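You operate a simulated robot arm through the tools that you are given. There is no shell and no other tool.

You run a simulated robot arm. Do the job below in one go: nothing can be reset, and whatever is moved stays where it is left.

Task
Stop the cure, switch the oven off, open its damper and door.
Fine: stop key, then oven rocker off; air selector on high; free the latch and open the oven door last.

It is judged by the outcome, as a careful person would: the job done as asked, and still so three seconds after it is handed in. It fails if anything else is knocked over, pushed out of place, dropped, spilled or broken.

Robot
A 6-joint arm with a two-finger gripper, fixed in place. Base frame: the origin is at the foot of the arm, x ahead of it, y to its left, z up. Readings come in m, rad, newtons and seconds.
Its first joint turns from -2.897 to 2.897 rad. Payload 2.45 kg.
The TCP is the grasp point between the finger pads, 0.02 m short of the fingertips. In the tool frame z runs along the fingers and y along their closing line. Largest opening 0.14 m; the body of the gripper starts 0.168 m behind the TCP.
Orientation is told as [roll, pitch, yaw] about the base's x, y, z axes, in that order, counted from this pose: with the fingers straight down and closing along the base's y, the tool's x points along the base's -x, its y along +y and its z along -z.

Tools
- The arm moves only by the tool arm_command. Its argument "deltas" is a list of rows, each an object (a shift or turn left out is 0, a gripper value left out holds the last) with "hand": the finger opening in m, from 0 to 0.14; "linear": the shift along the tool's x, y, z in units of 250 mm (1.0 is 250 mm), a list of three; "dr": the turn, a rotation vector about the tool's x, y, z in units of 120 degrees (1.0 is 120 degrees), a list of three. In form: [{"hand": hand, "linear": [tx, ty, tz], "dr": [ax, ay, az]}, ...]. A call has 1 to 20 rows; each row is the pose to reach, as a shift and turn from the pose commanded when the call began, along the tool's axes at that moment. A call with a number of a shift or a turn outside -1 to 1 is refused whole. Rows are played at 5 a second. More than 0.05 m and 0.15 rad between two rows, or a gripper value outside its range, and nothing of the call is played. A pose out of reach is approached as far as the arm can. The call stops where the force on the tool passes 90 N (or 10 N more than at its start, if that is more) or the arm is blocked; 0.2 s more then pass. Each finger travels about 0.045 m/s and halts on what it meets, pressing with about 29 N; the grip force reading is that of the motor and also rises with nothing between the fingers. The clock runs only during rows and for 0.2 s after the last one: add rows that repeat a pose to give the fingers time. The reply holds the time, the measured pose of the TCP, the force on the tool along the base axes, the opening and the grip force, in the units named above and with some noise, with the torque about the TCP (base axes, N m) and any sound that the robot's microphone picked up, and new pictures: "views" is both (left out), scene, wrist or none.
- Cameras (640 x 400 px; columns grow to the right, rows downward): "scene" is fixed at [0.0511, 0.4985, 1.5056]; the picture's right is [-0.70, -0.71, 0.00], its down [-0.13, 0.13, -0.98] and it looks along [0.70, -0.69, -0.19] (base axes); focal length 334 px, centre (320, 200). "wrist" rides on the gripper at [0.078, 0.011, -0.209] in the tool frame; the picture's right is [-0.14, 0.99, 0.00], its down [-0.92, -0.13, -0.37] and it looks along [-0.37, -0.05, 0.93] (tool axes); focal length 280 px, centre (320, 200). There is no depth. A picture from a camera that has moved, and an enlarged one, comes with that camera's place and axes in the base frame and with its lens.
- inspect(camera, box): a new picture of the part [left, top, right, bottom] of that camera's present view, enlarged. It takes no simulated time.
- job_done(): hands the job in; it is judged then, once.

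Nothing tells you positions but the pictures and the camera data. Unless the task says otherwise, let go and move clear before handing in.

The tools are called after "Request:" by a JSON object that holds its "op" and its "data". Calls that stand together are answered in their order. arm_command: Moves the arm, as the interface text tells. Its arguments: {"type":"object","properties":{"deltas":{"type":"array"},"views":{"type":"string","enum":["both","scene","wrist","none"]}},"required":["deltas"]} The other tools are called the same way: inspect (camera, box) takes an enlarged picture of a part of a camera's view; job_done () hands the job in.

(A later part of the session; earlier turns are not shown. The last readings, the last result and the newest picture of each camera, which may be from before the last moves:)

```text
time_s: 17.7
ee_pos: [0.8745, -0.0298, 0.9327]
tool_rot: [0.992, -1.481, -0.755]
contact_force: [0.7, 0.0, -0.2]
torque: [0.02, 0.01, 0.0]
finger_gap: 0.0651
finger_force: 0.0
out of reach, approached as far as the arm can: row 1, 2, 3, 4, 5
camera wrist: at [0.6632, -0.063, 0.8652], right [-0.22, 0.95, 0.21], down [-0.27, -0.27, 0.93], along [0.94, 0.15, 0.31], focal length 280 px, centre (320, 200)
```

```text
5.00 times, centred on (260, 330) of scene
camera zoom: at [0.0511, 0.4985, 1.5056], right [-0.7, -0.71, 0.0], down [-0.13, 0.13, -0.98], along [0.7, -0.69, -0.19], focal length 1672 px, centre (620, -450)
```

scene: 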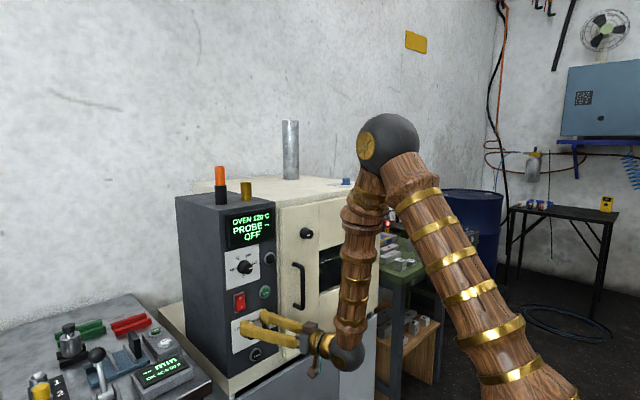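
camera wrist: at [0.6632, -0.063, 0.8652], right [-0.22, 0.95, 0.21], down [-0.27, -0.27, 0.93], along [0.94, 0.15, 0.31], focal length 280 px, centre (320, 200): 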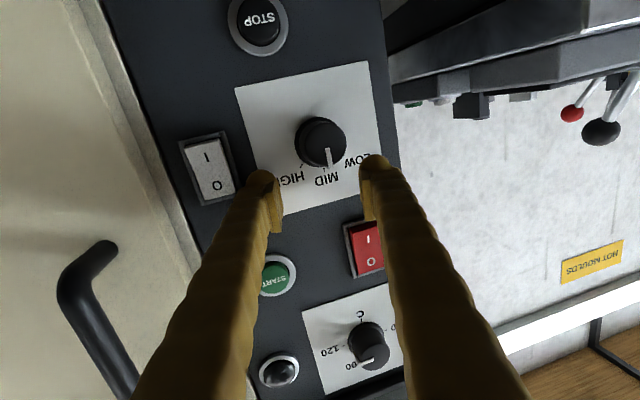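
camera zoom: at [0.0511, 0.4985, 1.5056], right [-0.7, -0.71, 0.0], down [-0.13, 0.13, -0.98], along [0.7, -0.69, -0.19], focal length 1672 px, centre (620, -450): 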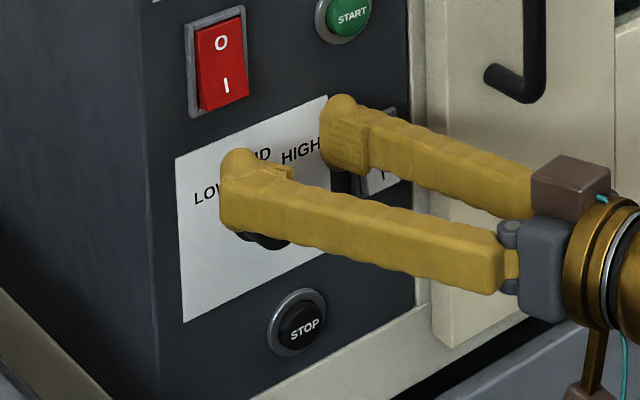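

The fingers straddle the knob, but levelling the tool this low runs into the wrist's limit, leaving it about 3 cm high. A tilt of about 18° downward should be reachable and still grip the round knob, so I'll shift left, tilt, then lower to the knob's axis with fingers still open.

Request:
{"op": "arm_command", "data": {"deltas": [{"hand": 0.065, "linear": [0.005, 0.03, -0.01], "dr": [0, 0.05, -0.01]}, {"linear": [0.005, 0.06, -0.01], "dr": [0, 0.1, -0.02]}, {"linear": [0.06, 0.056, -0.008], "dr": [0, 0.123, -0.034]}, {"linear": [0.117, 0.052, -0.006], "dr": [0, 0.123, -0.034]}, {"linear": [0.117, 0.052, -0.006], "dr": [0, 0.123, -0.034]}]}}

Request:
{"op": "inspect", "data": {"camera": "wrist", "box": [220, 60, 420, 240]}}

Request:
{"op": "inspect", "data": {"camera": "scene", "box": [210, 290, 310, 370]}}

```text
time_s: 18.9
ee_pos: [0.8687, -0.0141, 0.9036]
tool_rot: [0.056, -1.261, 0.2]
contact_force: [0.8, -0.8, -0.2]
torque: [0.02, 0.04, -0.01]
finger_gap: 0.0649
finger_force: 0.0
camera wrist: at [0.6498, -0.0595, 0.8931], right [-0.2, 0.97, 0.15], down [-0.03, -0.16, 0.99], along [0.98, 0.2, 0.06], focal length 280 px, centre (320, 200)
```

scene: 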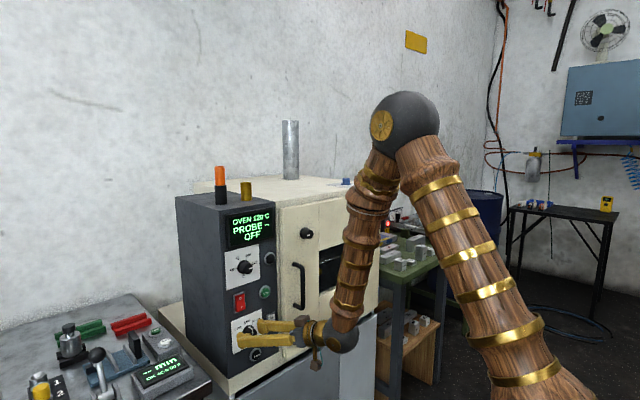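
wrist: 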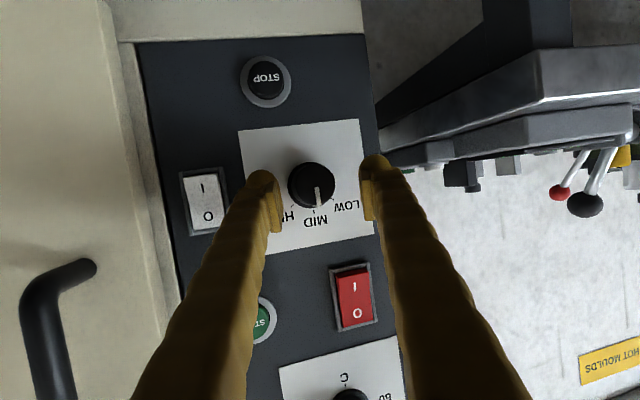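

```text
2.22 times, centred on (320, 150) of wrist
camera zoom: at [0.6498, -0.0595, 0.8931], right [-0.2, 0.97, 0.15], down [-0.03, -0.16, 0.99], along [0.98, 0.2, 0.06], focal length 623 px, centre (320, 311)
```

zoom: 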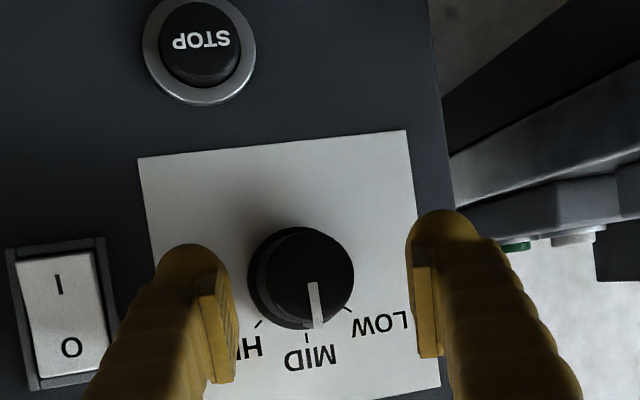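

```text
5.00 times, centred on (260, 330) of scene
camera zoom: at [0.0511, 0.4985, 1.5056], right [-0.7, -0.71, 0.0], down [-0.13, 0.13, -0.98], along [0.7, -0.69, -0.19], focal length 1672 px, centre (620, -450)
```

zoom: 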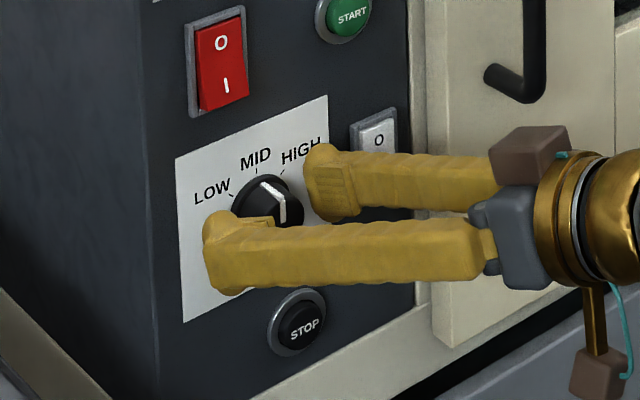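

The pose was reached exactly and both pads sit on either side of the knob; HIGH is about 50° clockwise from MID. I'll first test the roll in the open, without touching the knob, to be sure the wrist can make it.

Request:
{"op": "arm_command", "data": {"deltas": [{"hand": 0.065, "linear": [0.01, -0.008, 0], "dr": [0, 0, 0.065]}, {"linear": [0.018, -0.012, 0], "dr": [0, 0, 0.13]}, {"linear": [0.018, -0.012, 0], "dr": [0, 0, 0.195]}, {"linear": [0.018, -0.012, 0], "dr": [0, 0, 0.26]}, {"linear": [0.018, -0.012, 0], "dr": [0, 0, 0.325]}, {"linear": [0.018, -0.012, 0], "dr": [0, 0, 0.39]}, {"linear": [0.018, -0.012, 0], "dr": [0, 0, 0.44]}]}}

Request:
{"op": "inspect", "data": {"camera": "wrist", "box": [220, 60, 420, 240]}}

```text
time_s: 20.5
ee_pos: [0.8674, -0.0196, 0.8973]
tool_rot: [1.195, -0.606, -1.1]
contact_force: [-0.2, -0.2, 0.0]
torque: [0.02, -0.01, -0.03]
finger_gap: 0.0648
finger_force: 0.1
camera wrist: at [0.6463, -0.0042, 0.9239], right [0.14, 0.53, 0.84], down [-0.01, -0.84, 0.54], along [0.99, -0.08, -0.11], focal length 280 px, centre (320, 200)
```

scene: 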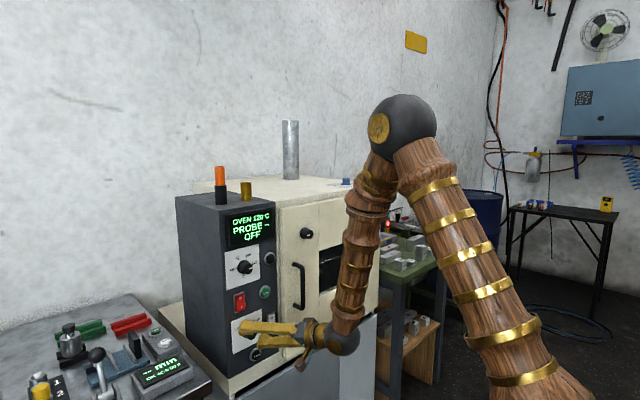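
wrist: 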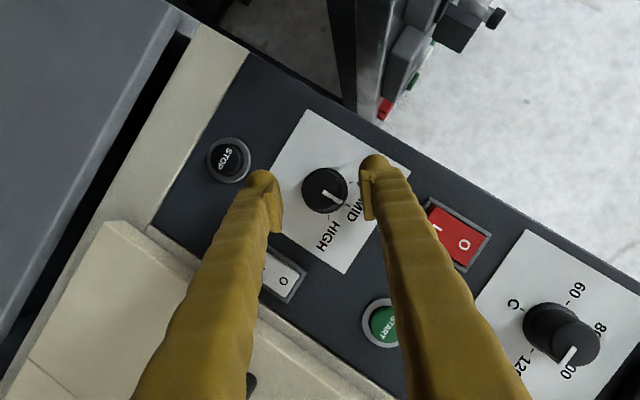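

```text
2.22 times, centred on (320, 150) of wrist
camera zoom: at [0.6463, -0.0042, 0.9239], right [0.14, 0.53, 0.84], down [-0.01, -0.84, 0.54], along [0.99, -0.08, -0.11], focal length 623 px, centre (320, 311)
```

zoom: 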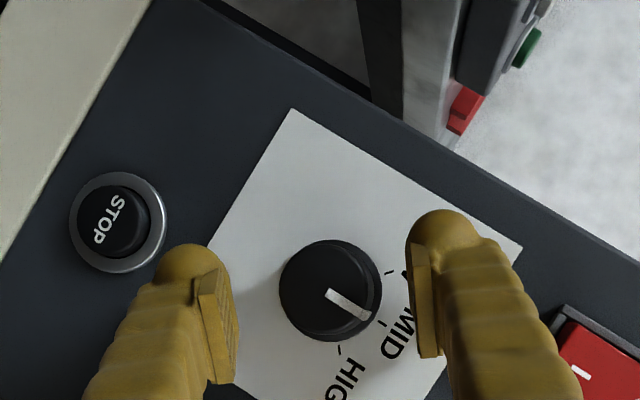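

The roll reached freely and the knob sits well centred between the pads. I'll roll back and close on the knob.

Request:
{"op": "arm_command", "data": {"deltas": [{"hand": 0.065, "linear": [0, 0, 0.004], "dr": [0, 0, -0.065]}, {"linear": [0, 0, 0.008], "dr": [0, 0, -0.13]}, {"linear": [0, 0, 0.008], "dr": [0, 0, -0.195]}, {"linear": [0, 0, 0.008], "dr": [0, 0, -0.26]}, {"linear": [0, 0, 0.008], "dr": [0, 0, -0.325]}, {"linear": [0, 0, 0.008], "dr": [0, 0, -0.39]}, {"linear": [0, 0, 0.008], "dr": [0, 0, -0.44]}, {"hand": 0.02, "linear": [0, 0, 0.008], "dr": [0, 0, -0.44]}, {"hand": 0.02, "linear": [0, 0, 0.008], "dr": [0, 0, -0.44]}, {"hand": 0.02, "linear": [0, 0, 0.008], "dr": [0, 0, -0.44]}, {"hand": 0.02, "linear": [0, 0, 0.008], "dr": [0, 0, -0.44]}]}}

Request:
{"op": "inspect", "data": {"camera": "wrist", "box": [220, 60, 420, 240]}}

```text
time_s: 22.9
ee_pos: [0.8698, -0.0178, 0.899]
tool_rot: [0.055, -1.259, 0.202]
contact_force: [-7.6, 36.2, 4.5]
torque: [0.18, 0.01, 0.32]
finger_gap: 0.0345
finger_force: 43.9
out of reach, approached as far as the arm can: row 7, 8, 9
camera wrist: at [0.6518, -0.0637, 0.8886], right [-0.21, 0.97, 0.15], down [-0.03, -0.16, 0.99], along [0.98, 0.2, 0.06], focal length 280 px, centre (320, 200)
```

scene: 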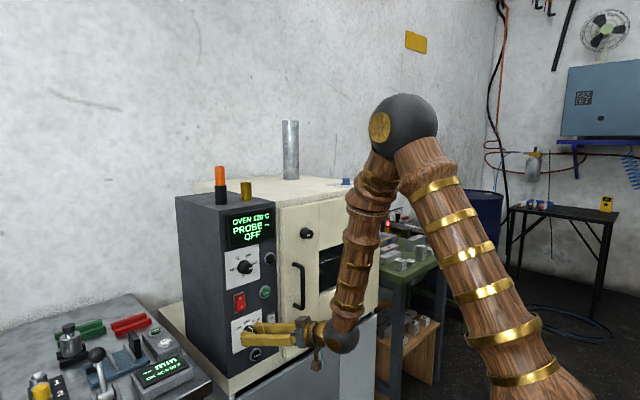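
wrist: 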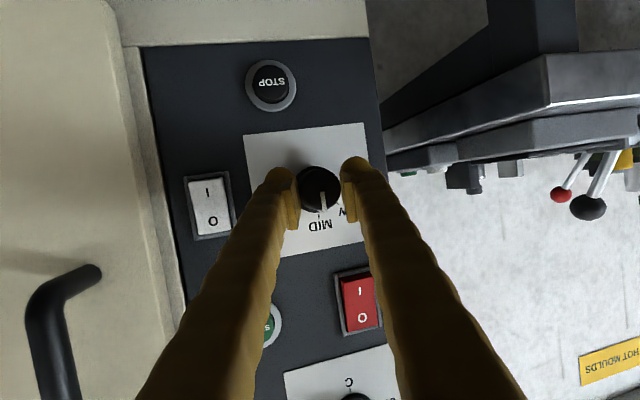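

```text
2.22 times, centred on (320, 150) of wrist
camera zoom: at [0.6518, -0.0637, 0.8886], right [-0.21, 0.97, 0.15], down [-0.03, -0.16, 0.99], along [0.98, 0.2, 0.06], focal length 623 px, centre (320, 311)
```

zoom: 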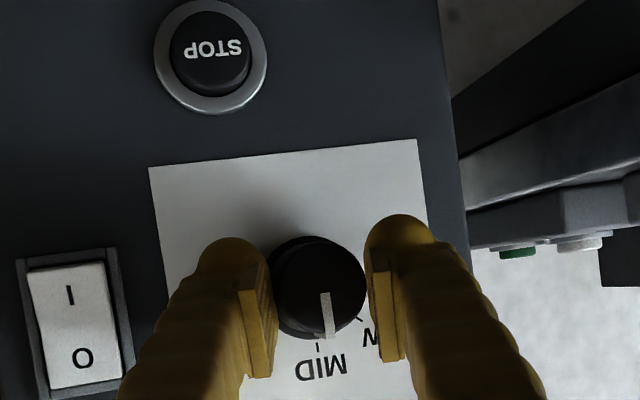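

The pads hold the knob (gap 34.5 mm), pressing a bit more from the left finger. I'll ease the hand about 1.5 mm left and roll clockwise about 52° to bring the pointer to HIGH.

Request:
{"op": "arm_command", "data": {"deltas": [{"hand": 0.02, "linear": [0, 0.006, 0], "dr": [0, 0, 0.03]}, {"linear": [0, 0.006, 0], "dr": [0, 0, 0.09]}, {"linear": [0, 0.006, 0], "dr": [0, 0, 0.15]}, {"linear": [0, 0.006, 0], "dr": [0, 0, 0.21]}, {"linear": [0, 0.006, 0], "dr": [0, 0, 0.27]}, {"linear": [0, 0.006, 0], "dr": [0, 0, 0.33]}, {"linear": [0, 0.006, 0], "dr": [0, 0, 0.39]}, {"linear": [0, 0.006, 0], "dr": [0, 0, 0.435]}, {"linear": [0, 0.006, 0], "dr": [0, 0, 0.435]}]}}

Request:
{"op": "inspect", "data": {"camera": "wrist", "box": [220, 60, 420, 240]}}

Request:
{"op": "inspect", "data": {"camera": "scene", "box": [210, 290, 310, 370]}}

```text
time_s: 24.9
ee_pos: [0.8703, -0.0161, 0.897]
tool_rot: [1.194, -0.615, -1.095]
contact_force: [-16.5, 20.4, 11.8]
torque: [0.09, -0.31, 0.36]
finger_gap: 0.0323
finger_force: 45.3
camera wrist: at [0.6482, -0.0026, 0.9231], right [0.13, 0.54, 0.83], down [-0.01, -0.84, 0.55], along [0.99, -0.08, -0.11], focal length 280 px, centre (320, 200)
```

scene: 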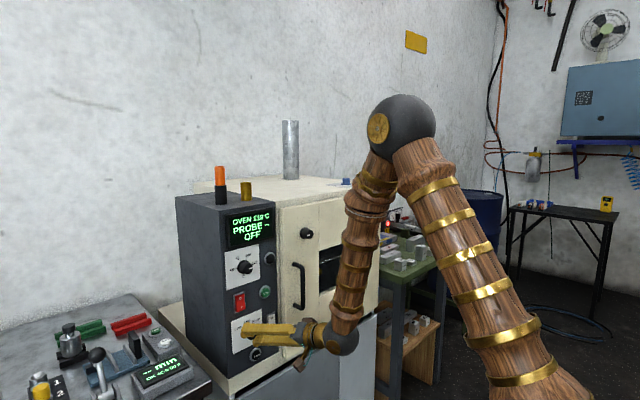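
wrist: 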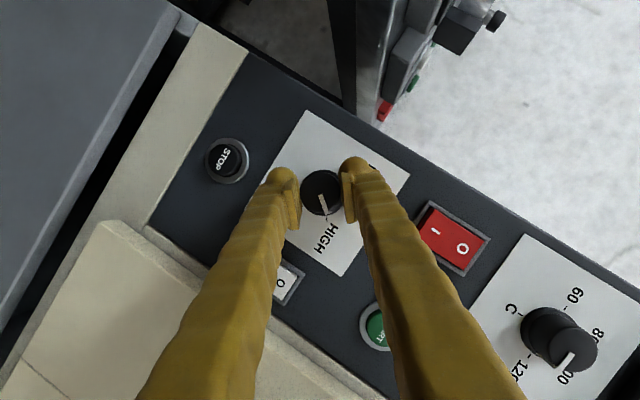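

```text
2.22 times, centred on (320, 150) of wrist
camera zoom: at [0.6482, -0.0026, 0.9231], right [0.13, 0.54, 0.83], down [-0.01, -0.84, 0.55], along [0.99, -0.08, -0.11], focal length 623 px, centre (320, 311)
```

zoom: 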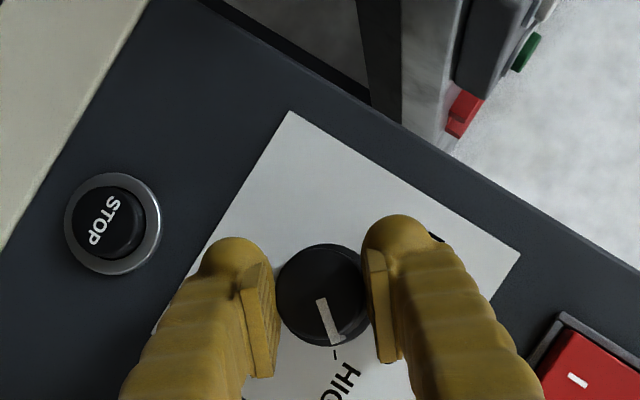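

```text
5.00 times, centred on (260, 330) of scene
camera zoom: at [0.0511, 0.4985, 1.5056], right [-0.7, -0.71, 0.0], down [-0.13, 0.13, -0.98], along [0.7, -0.69, -0.19], focal length 1672 px, centre (620, -450)
```

zoom: 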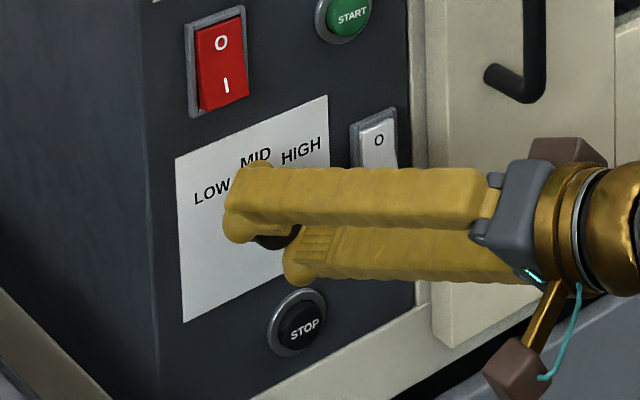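

The pointer has moved onto the HIGH tick. I'll open the fingers and back straight out, then check it stays there.

Request:
{"op": "arm_command", "data": {"deltas": [{"hand": 0.06, "linear": [0, 0, 0]}, {"hand": 0.06, "linear": [0, 0, 0]}, {"hand": 0.06, "linear": [0, 0, 0]}, {"linear": [0.03, -0.006, -0.074]}, {"linear": [0.06, -0.013, -0.148]}, {"linear": [0.09, -0.019, -0.222]}]}}

Request:
{"op": "inspect", "data": {"camera": "wrist", "box": [220, 60, 420, 240]}}

Request:
{"op": "inspect", "data": {"camera": "scene", "box": [210, 190, 330, 370]}}

```text
time_s: 26.3
ee_pos: [0.8093, -0.016, 0.8974]
tool_rot: [1.19, -0.617, -1.096]
contact_force: [0.1, 0.0, 0.5]
torque: [-0.01, 0.01, -0.02]
finger_gap: 0.06
finger_force: 0.1
camera wrist: at [0.5877, -0.0022, 0.9229], right [0.13, 0.54, 0.83], down [-0.01, -0.84, 0.55], along [0.99, -0.08, -0.11], focal length 280 px, centre (320, 200)
```

scene: 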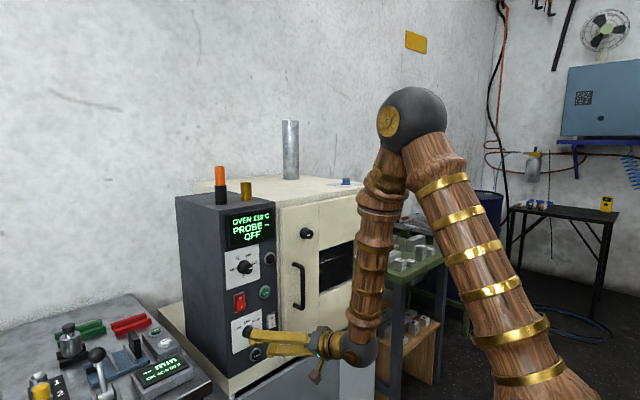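
wrist: 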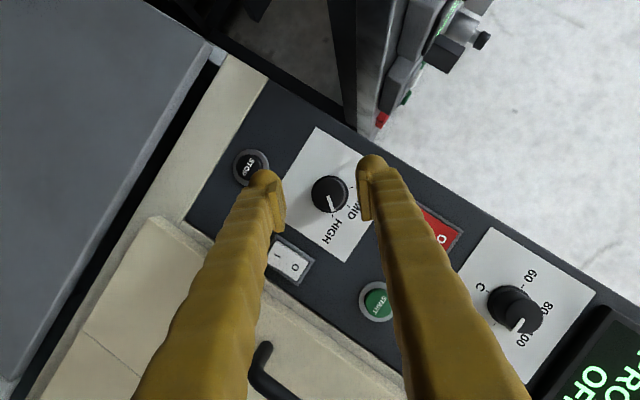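

```text
2.22 times, centred on (320, 150) of wrist
camera zoom: at [0.5877, -0.0022, 0.9229], right [0.13, 0.54, 0.83], down [-0.01, -0.84, 0.55], along [0.99, -0.08, -0.11], focal length 623 px, centre (320, 311)
```

zoom: 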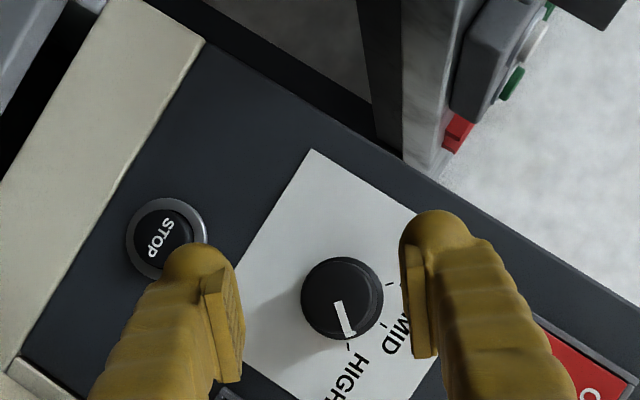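

```text
2.22 times, centred on (270, 280) of scene
camera zoom: at [0.0511, 0.4985, 1.5056], right [-0.7, -0.71, 0.0], down [-0.13, 0.13, -0.98], along [0.7, -0.69, -0.19], focal length 743 px, centre (431, 22)
```

zoom: 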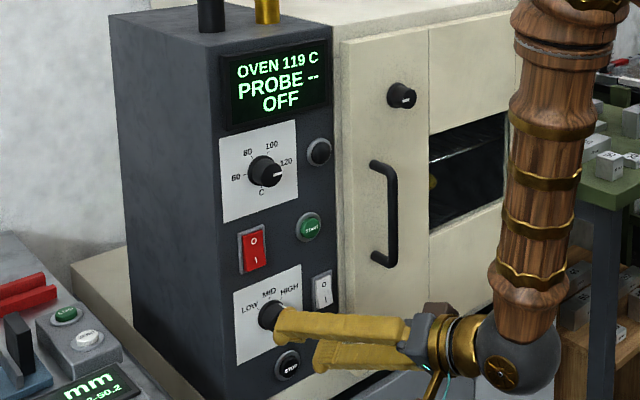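

The knob holds its new setting; I'll enlarge it strongly to check whether the pointer is fully at HIGH.

Request:
{"op": "inspect", "data": {"camera": "wrist", "box": [295, 155, 375, 225]}}

Request:
{"op": "inspect", "data": {"camera": "scene", "box": [232, 305, 282, 350]}}

```text
5.71 times, centred on (335, 190) of wrist
camera zoom: at [0.5877, -0.0022, 0.9229], right [0.13, 0.54, 0.83], down [-0.01, -0.84, 0.55], along [0.99, -0.08, -0.11], focal length 1602 px, centre (234, 257)
```

zoom: 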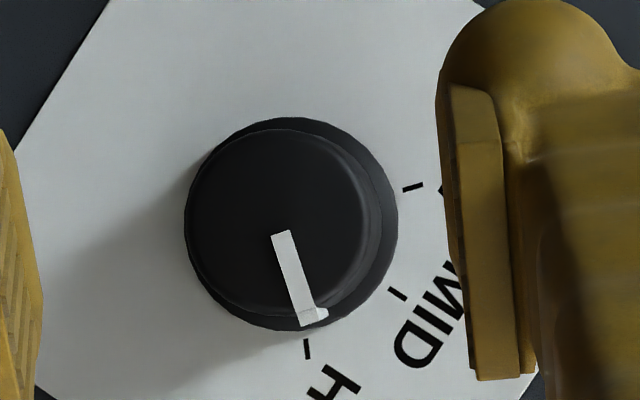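

```text
8.89 times, centred on (257, 328) of scene
camera zoom: at [0.0511, 0.4985, 1.5056], right [-0.7, -0.71, 0.0], down [-0.13, 0.13, -0.98], along [0.7, -0.69, -0.19], focal length 2972 px, centre (880, -933)
```

zoom: 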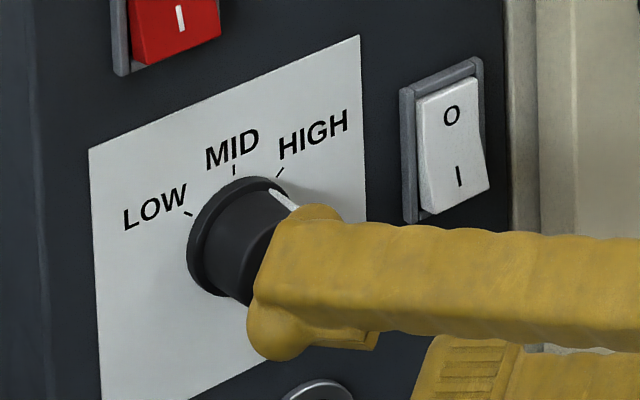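

The pointer is about 40° past MID and the ticks are about 50° apart, so it slipped a little and is roughly 10° short of HIGH. I'll roll back a bit in free space, go forward, and regrip it to finish the turn.

Request:
{"op": "arm_command", "data": {"deltas": [{"hand": 0.06, "linear": [0, 0, 0], "dr": [0, 0, -0.06]}, {"linear": [0, 0, 0], "dr": [0, 0, -0.12]}, {"linear": [0, 0, 0], "dr": [0, 0, -0.18]}, {"linear": [0, 0, 0], "dr": [0, 0, -0.24]}, {"linear": [-0.03, 0.01, 0.075], "dr": [0, 0, -0.24]}, {"linear": [-0.061, 0.02, 0.15], "dr": [0, 0, -0.24]}, {"linear": [-0.0915, 0.0275, 0.2255], "dr": [0, 0, -0.24]}, {"hand": 0.015, "linear": [-0.0915, 0.0275, 0.2255], "dr": [0, 0, -0.24]}, {"linear": [-0.0915, 0.0275, 0.2255], "dr": [0, 0, -0.24]}, {"linear": [-0.0915, 0.0275, 0.2255], "dr": [0, 0, -0.24]}, {"linear": [-0.0915, 0.0275, 0.2255], "dr": [0, 0, -0.24]}]}}

Request:
{"op": "inspect", "data": {"camera": "wrist", "box": [280, 150, 360, 220]}}

```text
time_s: 28.7
ee_pos: [0.8719, -0.0171, 0.8964]
tool_rot: [0.905, -1.059, -0.723]
contact_force: [12.8, -35.0, -10.7]
torque: [-0.08, 0.03, -0.64]
finger_gap: 0.0335
finger_force: 45.2
camera wrist: at [0.6487, -0.0308, 0.8958], right [-0.05, 0.86, 0.5], down [0.01, -0.5, 0.87], along [1.0, 0.05, 0.02], focal length 280 px, centre (320, 200)
```

scene: 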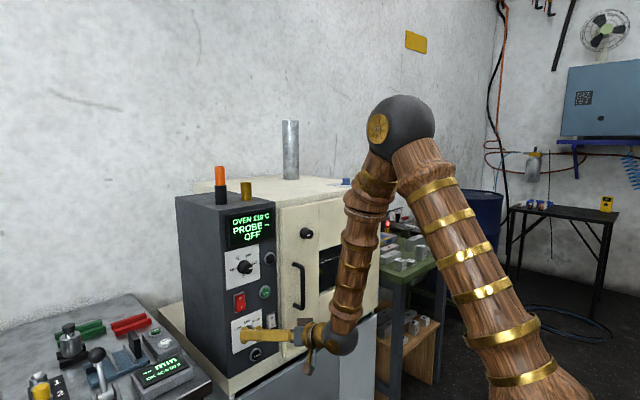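
wrist: 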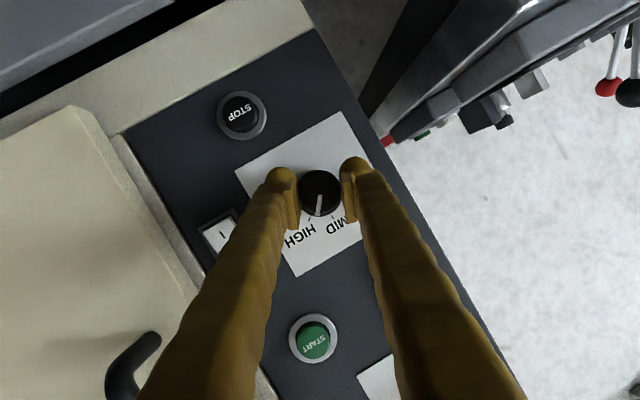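

```text
5.71 times, centred on (320, 185) of wrist
camera zoom: at [0.6487, -0.0308, 0.8958], right [-0.05, 0.86, 0.5], down [0.01, -0.5, 0.87], along [1.0, 0.05, 0.02], focal length 1602 px, centre (320, 286)
```

zoom: 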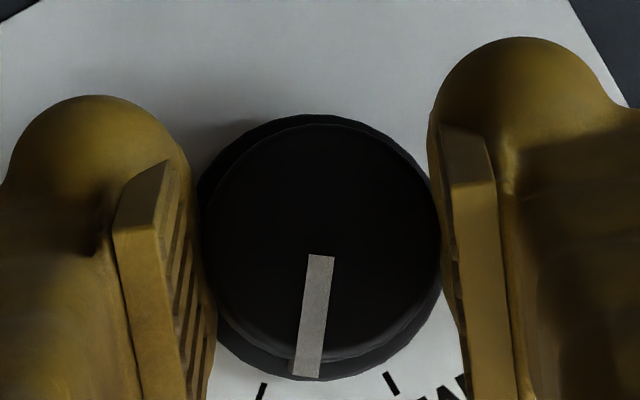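

The knob is gripped again; the pointer now reads about 15° short of HIGH. I'll relax the side load slightly and roll about 20° clockwise, then check before letting go.

Request:
{"op": "arm_command", "data": {"deltas": [{"hand": 0.015, "linear": [0, -0.004, 0], "dr": [0, 0, 0.02]}, {"linear": [0, -0.004, 0], "dr": [0, 0, 0.05]}, {"linear": [0, -0.004, 0], "dr": [0, 0, 0.08]}, {"linear": [0, -0.004, 0], "dr": [0, 0, 0.11]}, {"linear": [0, -0.004, 0], "dr": [0, 0, 0.14]}, {"linear": [0, -0.004, 0], "dr": [0, 0, 0.165]}, {"linear": [0, -0.004, 0], "dr": [0, 0, 0.165]}]}}

Request:
{"op": "inspect", "data": {"camera": "wrist", "box": [280, 150, 360, 220]}}

```text
time_s: 30.3
ee_pos: [0.8714, -0.0173, 0.8979]
tool_rot: [1.14, -0.761, -1.016]
contact_force: [13.4, -43.8, -20.2]
torque: [-0.7, 0.05, -0.3]
finger_gap: 0.0329
finger_force: 44.9
camera wrist: at [0.6481, -0.0101, 0.914], right [0.08, 0.66, 0.75], down [0.01, -0.75, 0.66], along [1.0, -0.04, -0.06], focal length 280 px, centre (320, 200)
```

scene: 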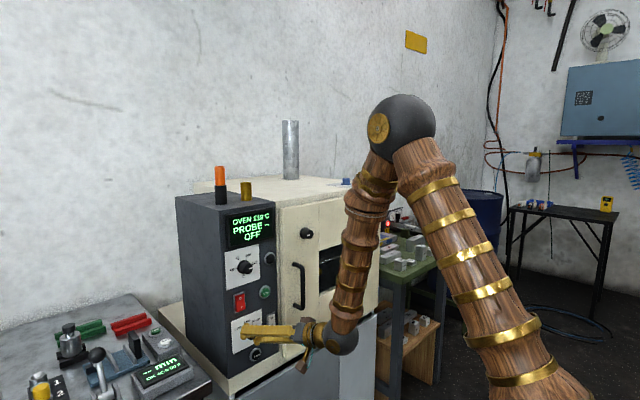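
wrist: 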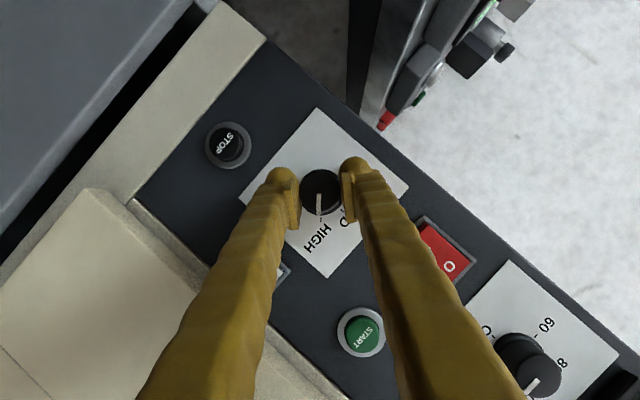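

```text
5.71 times, centred on (320, 185) of wrist
camera zoom: at [0.6481, -0.0101, 0.914], right [0.08, 0.66, 0.75], down [0.01, -0.75, 0.66], along [1.0, -0.04, -0.06], focal length 1602 px, centre (320, 286)
```

zoom: 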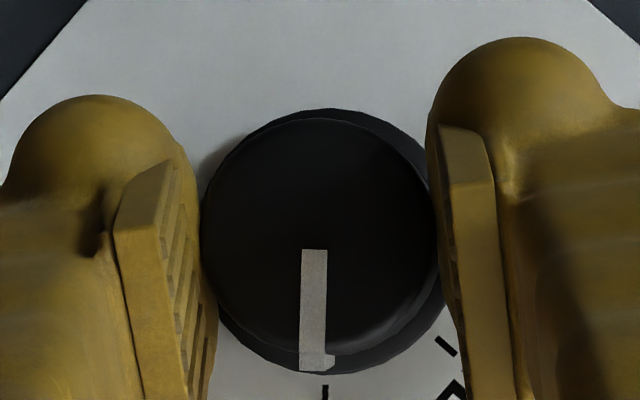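

The pointer now lines up with the HIGH tick to within a couple of degrees. I'll open, back straight out and confirm it stays.

Request:
{"op": "arm_command", "data": {"deltas": [{"hand": 0.06, "linear": [0, -0.004, 0]}, {"hand": 0.06, "linear": [0, -0.004, 0]}, {"hand": 0.06, "linear": [0, -0.004, 0]}, {"linear": [0.034, -0.006, -0.08]}, {"linear": [0.068, -0.008, -0.16]}, {"linear": [0.101, -0.01, -0.241]}]}}

Request:
{"op": "inspect", "data": {"camera": "wrist", "box": [290, 150, 370, 220]}}

Request:
{"op": "inspect", "data": {"camera": "scene", "box": [285, 215, 330, 250]}}

Request:
{"op": "inspect", "data": {"camera": "scene", "box": [270, 180, 390, 370]}}

```text
time_s: 31.7
ee_pos: [0.8068, -0.0163, 0.8959]
tool_rot: [1.141, -0.761, -1.014]
contact_force: [-0.9, 0.1, 1.1]
torque: [0.01, 0.04, 0.03]
finger_gap: 0.0601
finger_force: 0.0
camera wrist: at [0.5834, -0.0098, 0.9129], right [0.08, 0.66, 0.75], down [0.01, -0.75, 0.66], along [1.0, -0.04, -0.06], focal length 280 px, centre (320, 200)
```

scene: 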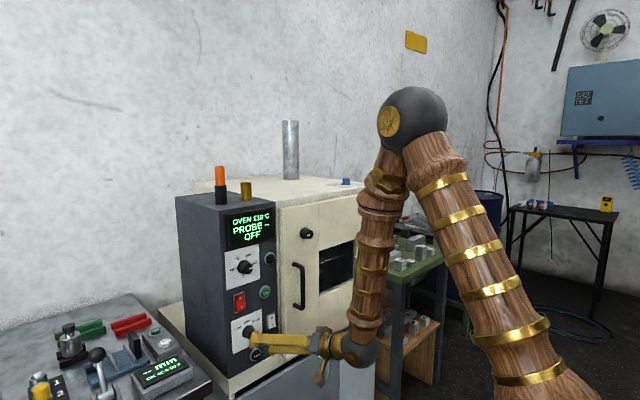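
wrist: 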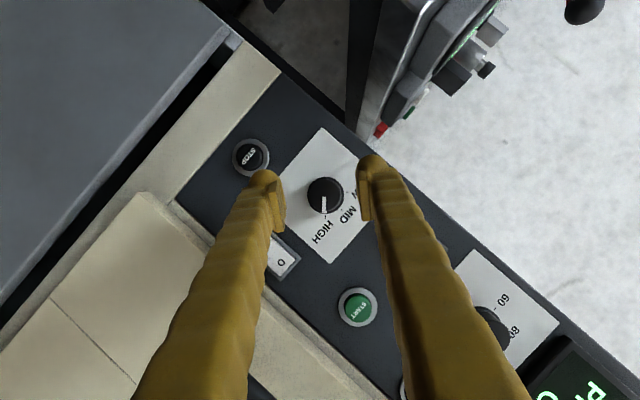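

```text
5.71 times, centred on (330, 185) of wrist
camera zoom: at [0.5834, -0.0098, 0.9129], right [0.08, 0.66, 0.75], down [0.01, -0.75, 0.66], along [1.0, -0.04, -0.06], focal length 1602 px, centre (263, 286)
```

zoom: 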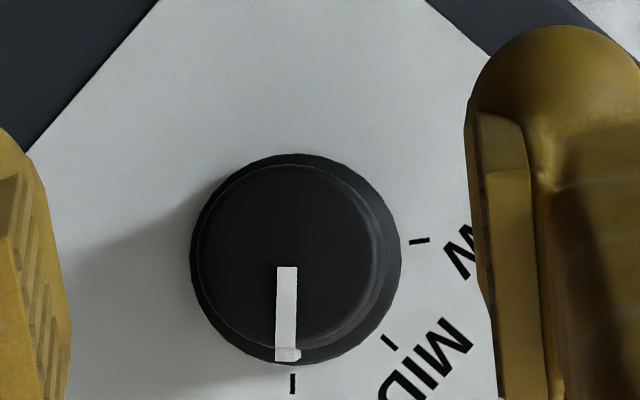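

```text
11.43 times, centred on (308, 232) of scene
camera zoom: at [0.0511, 0.4985, 1.5056], right [-0.7, -0.71, 0.0], down [-0.13, 0.13, -0.98], along [0.7, -0.69, -0.19], focal length 3822 px, centre (463, -171)
```

zoom: 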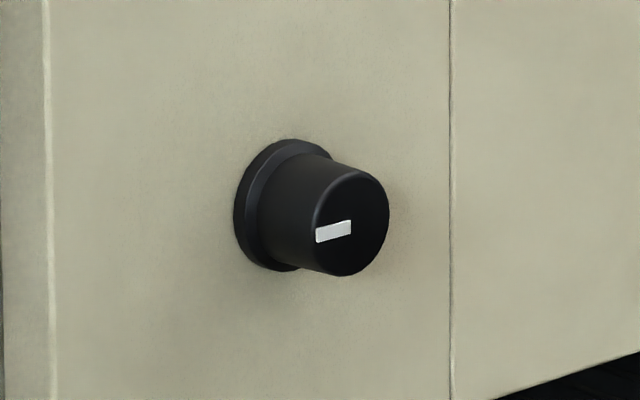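

```text
2.11 times, centred on (330, 275) of scene
camera zoom: at [0.0511, 0.4985, 1.5056], right [-0.7, -0.71, 0.0], down [-0.13, 0.13, -0.98], along [0.7, -0.69, -0.19], focal length 704 px, centre (299, 42)
```

zoom: 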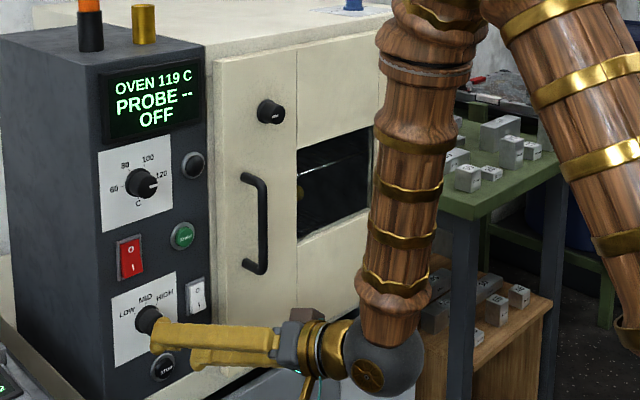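

The air selector points at HIGH and stays there. The door's latch knob is near (0.85,-0.24,1.178), its white mark pointing sideways toward the frame, so it needs about a quarter turn. I'll first rise in front of the panel, clear of the handle.

Request:
{"op": "arm_command", "data": {"deltas": [{"hand": 0.06, "linear": [-0.126, 0.086, -0.065]}, {"linear": [-0.252, 0.171, -0.129]}, {"linear": [-0.378, 0.257, -0.194]}, {"linear": [-0.505, 0.343, -0.259]}, {"linear": [-0.631, 0.429, -0.324]}, {"linear": [-0.757, 0.514, -0.388]}, {"linear": [-0.883, 0.6, -0.453]}]}}

Request:
{"op": "inspect", "data": {"camera": "scene", "box": [232, 305, 282, 350]}}

```text
time_s: 33.3
ee_pos: [0.7881, -0.0652, 1.1825]
tool_rot: [1.139, -0.76, -1.015]
contact_force: [-0.1, -0.6, -0.5]
torque: [-0.01, -0.02, 0.01]
finger_gap: 0.0601
finger_force: 0.1
camera wrist: at [0.5646, -0.0583, 1.199], right [0.08, 0.66, 0.75], down [0.01, -0.75, 0.66], along [1.0, -0.04, -0.06], focal length 280 px, centre (320, 200)
```

scene: 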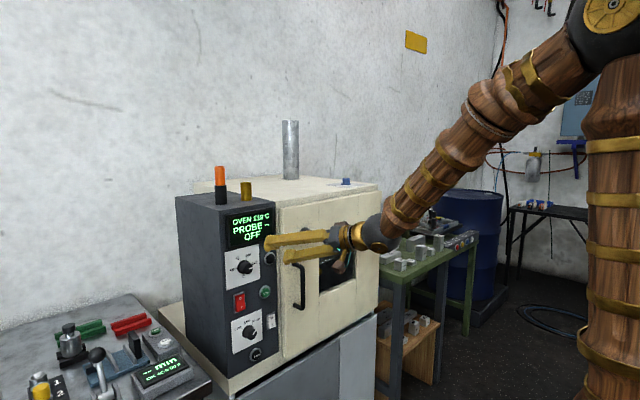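
wrist: 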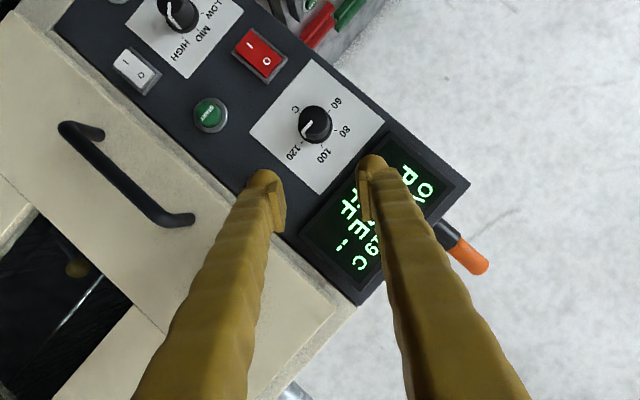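

```text
8.89 times, centred on (257, 328) of scene
camera zoom: at [0.0511, 0.4985, 1.5056], right [-0.7, -0.71, 0.0], down [-0.13, 0.13, -0.98], along [0.7, -0.69, -0.19], focal length 2972 px, centre (880, -933)
```

zoom: 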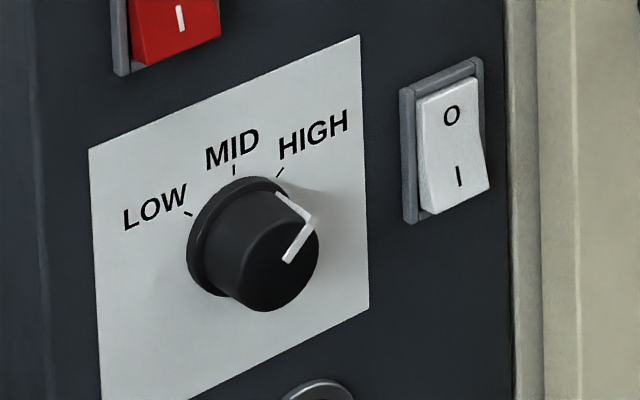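

The air knob clearly points at HIGH. Now I'll move right to the latch knob's line at (0.80,-0.24,1.18) while levelling and straightening the tool.

Request:
{"op": "arm_command", "data": {"deltas": [{"hand": 0.07, "linear": [-0.075, -0.09, -0.02], "dr": [0.005, -0.025, -0.035]}, {"linear": [-0.15, -0.18, -0.04], "dr": [0.012, -0.055, -0.075]}, {"linear": [-0.225, -0.27, -0.06], "dr": [0.018, -0.085, -0.117]}, {"linear": [-0.3, -0.36, -0.08], "dr": [0.025, -0.117, -0.161]}, {"linear": [-0.37, -0.45, -0.1], "dr": [0.033, -0.152, -0.209]}, {"linear": [-0.44, -0.533, -0.12], "dr": [0.04, -0.1865, -0.257]}, {"linear": [-0.44, -0.533, -0.12], "dr": [0.04, -0.1865, -0.257]}]}}

Request:
{"op": "inspect", "data": {"camera": "scene", "box": [260, 200, 350, 270]}}

Request:
{"op": "inspect", "data": {"camera": "wrist", "box": [220, 80, 420, 260]}}

```text
time_s: 34.9
ee_pos: [0.8017, -0.2406, 1.1794]
tool_rot: [1.581, -1.394, -1.583]
contact_force: [0.0, -0.2, 0.2]
torque: [0.0, 0.01, 0.03]
finger_gap: 0.0701
finger_force: 0.0
camera wrist: at [0.5928, -0.2157, 1.1044], right [0.0, 0.95, 0.31], down [-0.37, -0.29, 0.88], along [0.93, -0.12, 0.35], focal length 280 px, centre (320, 200)
```

scene: 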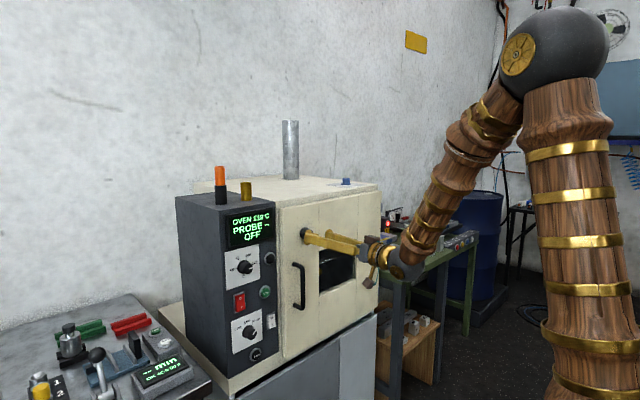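
wrist: 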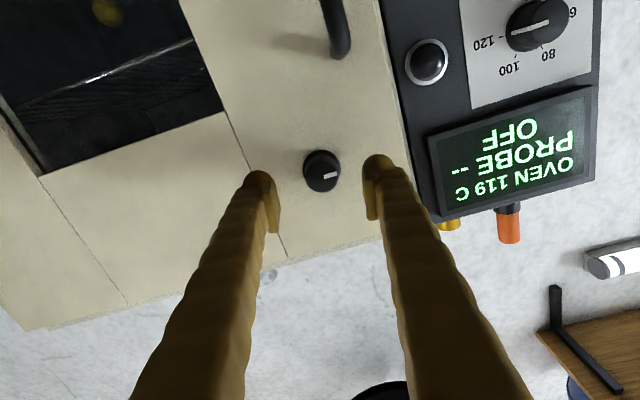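

```text
5.71 times, centred on (305, 235) of scene
camera zoom: at [0.0511, 0.4985, 1.5056], right [-0.7, -0.71, 0.0], down [-0.13, 0.13, -0.98], along [0.7, -0.69, -0.19], focal length 1911 px, centre (406, 0)
```

zoom: 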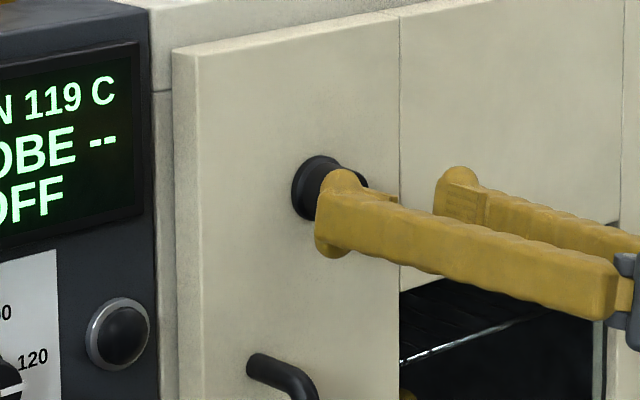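

```text
2.22 times, centred on (320, 170) of wrist
camera zoom: at [0.5928, -0.2157, 1.1044], right [0.0, 0.95, 0.31], down [-0.37, -0.29, 0.88], along [0.93, -0.12, 0.35], focal length 623 px, centre (320, 267)
```

zoom: 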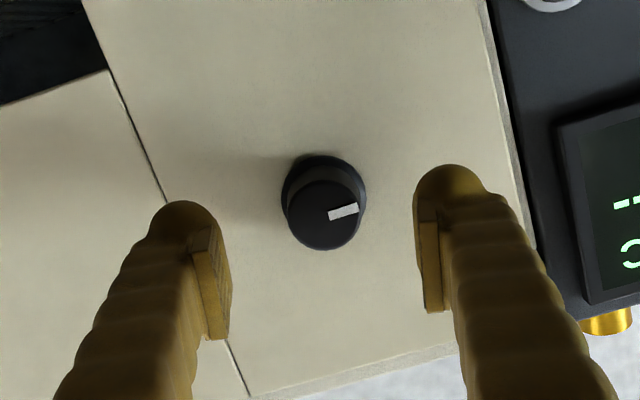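

The tool is exactly level and centred on the latch knob. I'll slide forward over it and close the fingers.

Request:
{"op": "arm_command", "data": {"deltas": [{"hand": 0.07, "linear": [0.002, 0.001, 0.07]}, {"linear": [0.004, 0.002, 0.14]}, {"linear": [0.006, 0.003, 0.201]}, {"hand": 0.012, "linear": [0.006, 0.003, 0.201]}, {"linear": [0.006, 0.003, 0.201]}, {"linear": [0.006, 0.003, 0.201]}, {"linear": [0.006, 0.003, 0.201]}, {"linear": [0.006, 0.003, 0.201]}]}}

Request:
{"op": "inspect", "data": {"camera": "wrist", "box": [270, 120, 370, 210]}}

```text
time_s: 36.7
ee_pos: [0.8491, -0.2394, 1.1781]
tool_rot: [1.581, -1.394, -1.581]
contact_force: [0.3, 19.7, 3.7]
torque: [-0.05, 0.0, 0.23]
finger_gap: 0.0324
finger_force: 45.0
camera wrist: at [0.6407, -0.214, 1.1027], right [0.0, 0.95, 0.31], down [-0.37, -0.29, 0.88], along [0.93, -0.11, 0.35], focal length 280 px, centre (320, 200)
```

scene: 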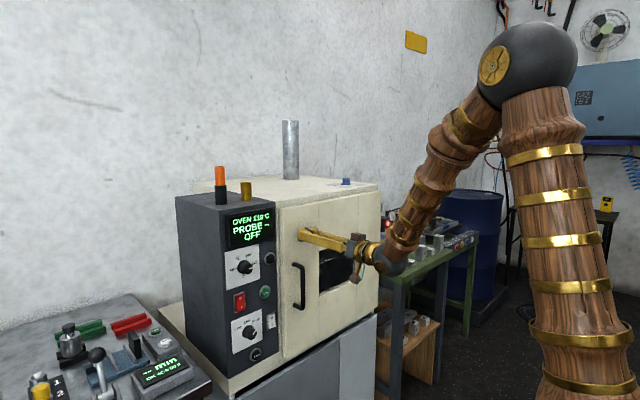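
wrist: 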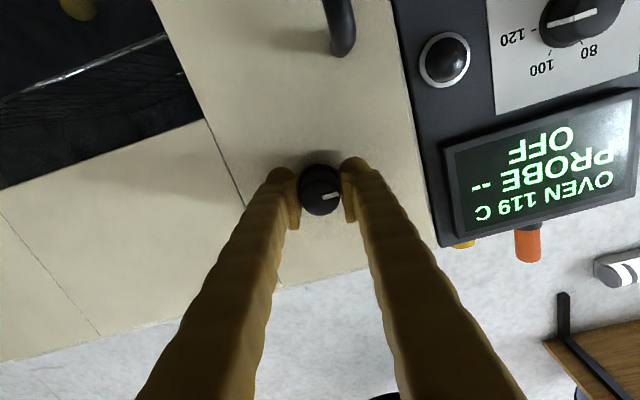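

```text
4.44 times, centred on (320, 165) of wrist
camera zoom: at [0.6407, -0.214, 1.1027], right [0.0, 0.95, 0.31], down [-0.37, -0.29, 0.88], along [0.93, -0.11, 0.35], focal length 1246 px, centre (320, 356)
```

zoom: 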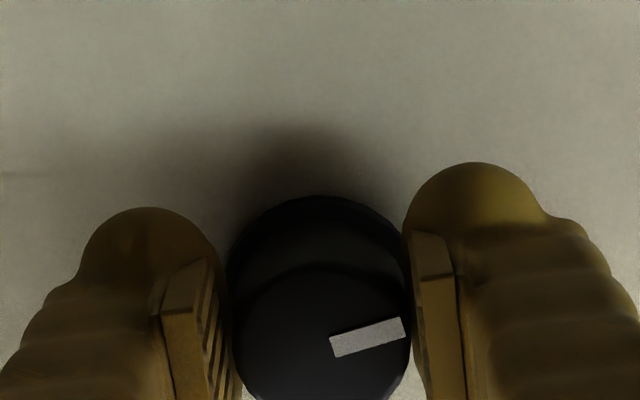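

The latch knob is gripped at 32 mm. I'll try turning it clockwise about 30° first and watch whether the mark follows.

Request:
{"op": "arm_command", "data": {"deltas": [{"hand": 0.012, "linear": [0, 0.002, 0], "dr": [0, 0, 0.05]}, {"linear": [0, 0.002, 0], "dr": [0, 0, 0.1]}, {"linear": [0, 0.002, 0], "dr": [0, 0, 0.15]}, {"linear": [0, 0.002, 0], "dr": [0, 0, 0.2]}, {"linear": [0, 0.002, 0], "dr": [0, 0, 0.25]}]}}

Request:
{"op": "inspect", "data": {"camera": "wrist", "box": [270, 120, 370, 210]}}

```text
time_s: 37.9
ee_pos: [0.8508, -0.2388, 1.1796]
tool_rot: [1.575, -0.871, -1.575]
contact_force: [-6.7, 38.5, 14.5]
torque: [-0.06, -0.12, 0.43]
finger_gap: 0.0322
finger_force: 45.6
camera wrist: at [0.6413, -0.1803, 1.1265], right [0.0, 0.67, 0.74], down [-0.37, -0.69, 0.62], along [0.93, -0.27, 0.25], focal length 280 px, centre (320, 200)
```

scene: 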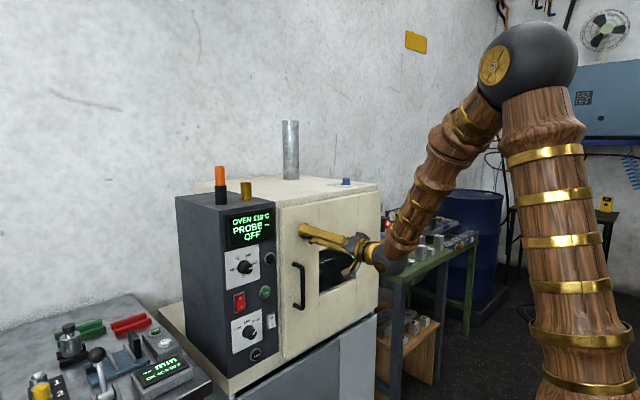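
wrist: 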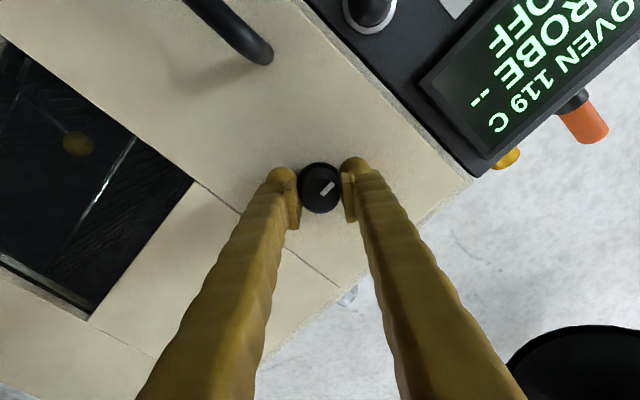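

```text
4.44 times, centred on (320, 165) of wrist
camera zoom: at [0.6413, -0.1803, 1.1265], right [0.0, 0.67, 0.74], down [-0.37, -0.69, 0.62], along [0.93, -0.27, 0.25], focal length 1246 px, centre (320, 356)
```

zoom: 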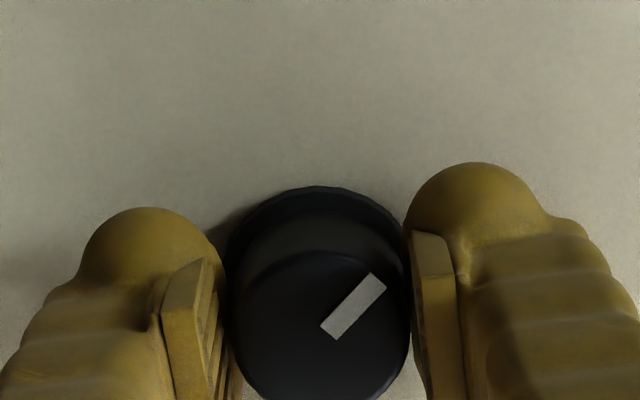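

The mark stayed sideways in the world while the fingers turned, so the knob doesn't go clockwise. From here I'll turn counter-clockwise the same 30° and see if it follows.

Request:
{"op": "arm_command", "data": {"deltas": [{"hand": 0.012, "linear": [0, 0.004, 0], "dr": [0, 0, -0.05]}, {"linear": [0, 0.006, 0], "dr": [0, 0, -0.1]}, {"linear": [0, 0.006, 0], "dr": [0, 0, -0.15]}, {"linear": [0, 0.006, 0], "dr": [0, 0, -0.2]}, {"linear": [0, 0.006, 0], "dr": [0, 0, -0.25]}]}}

Request:
{"op": "inspect", "data": {"camera": "wrist", "box": [270, 120, 370, 210]}}

```text
time_s: 39.1
ee_pos: [0.8502, -0.2384, 1.18]
tool_rot: [1.582, -1.396, -1.584]
contact_force: [-1.0, 15.3, 15.8]
torque: [0.01, -0.12, 0.12]
finger_gap: 0.0321
finger_force: 44.7
camera wrist: at [0.641, -0.214, 1.104], right [0.0, 0.95, 0.31], down [-0.37, -0.29, 0.88], along [0.93, -0.11, 0.35], focal length 280 px, centre (320, 200)
```

scene: 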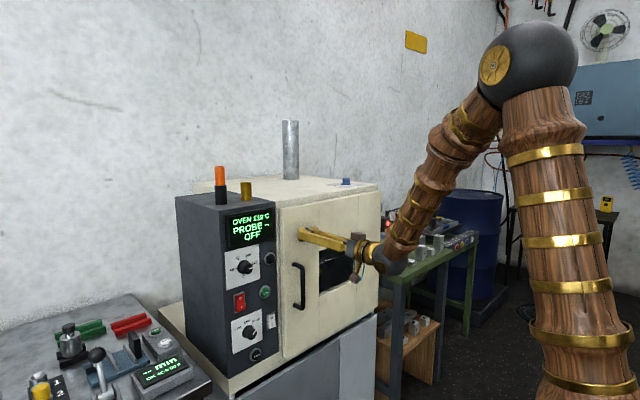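
wrist: 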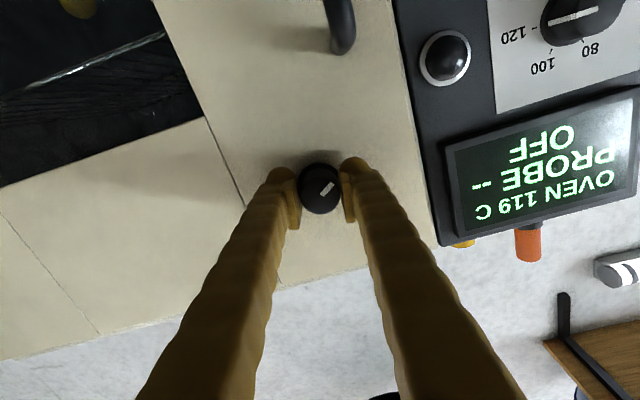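

```text
4.44 times, centred on (320, 165) of wrist
camera zoom: at [0.641, -0.214, 1.104], right [0.0, 0.95, 0.31], down [-0.37, -0.29, 0.88], along [0.93, -0.11, 0.35], focal length 1246 px, centre (320, 356)
```

zoom: 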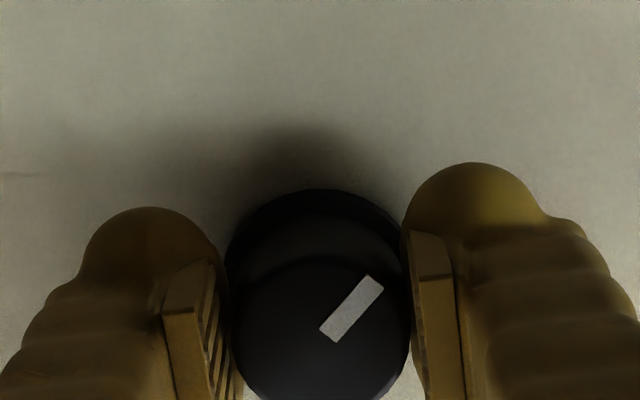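

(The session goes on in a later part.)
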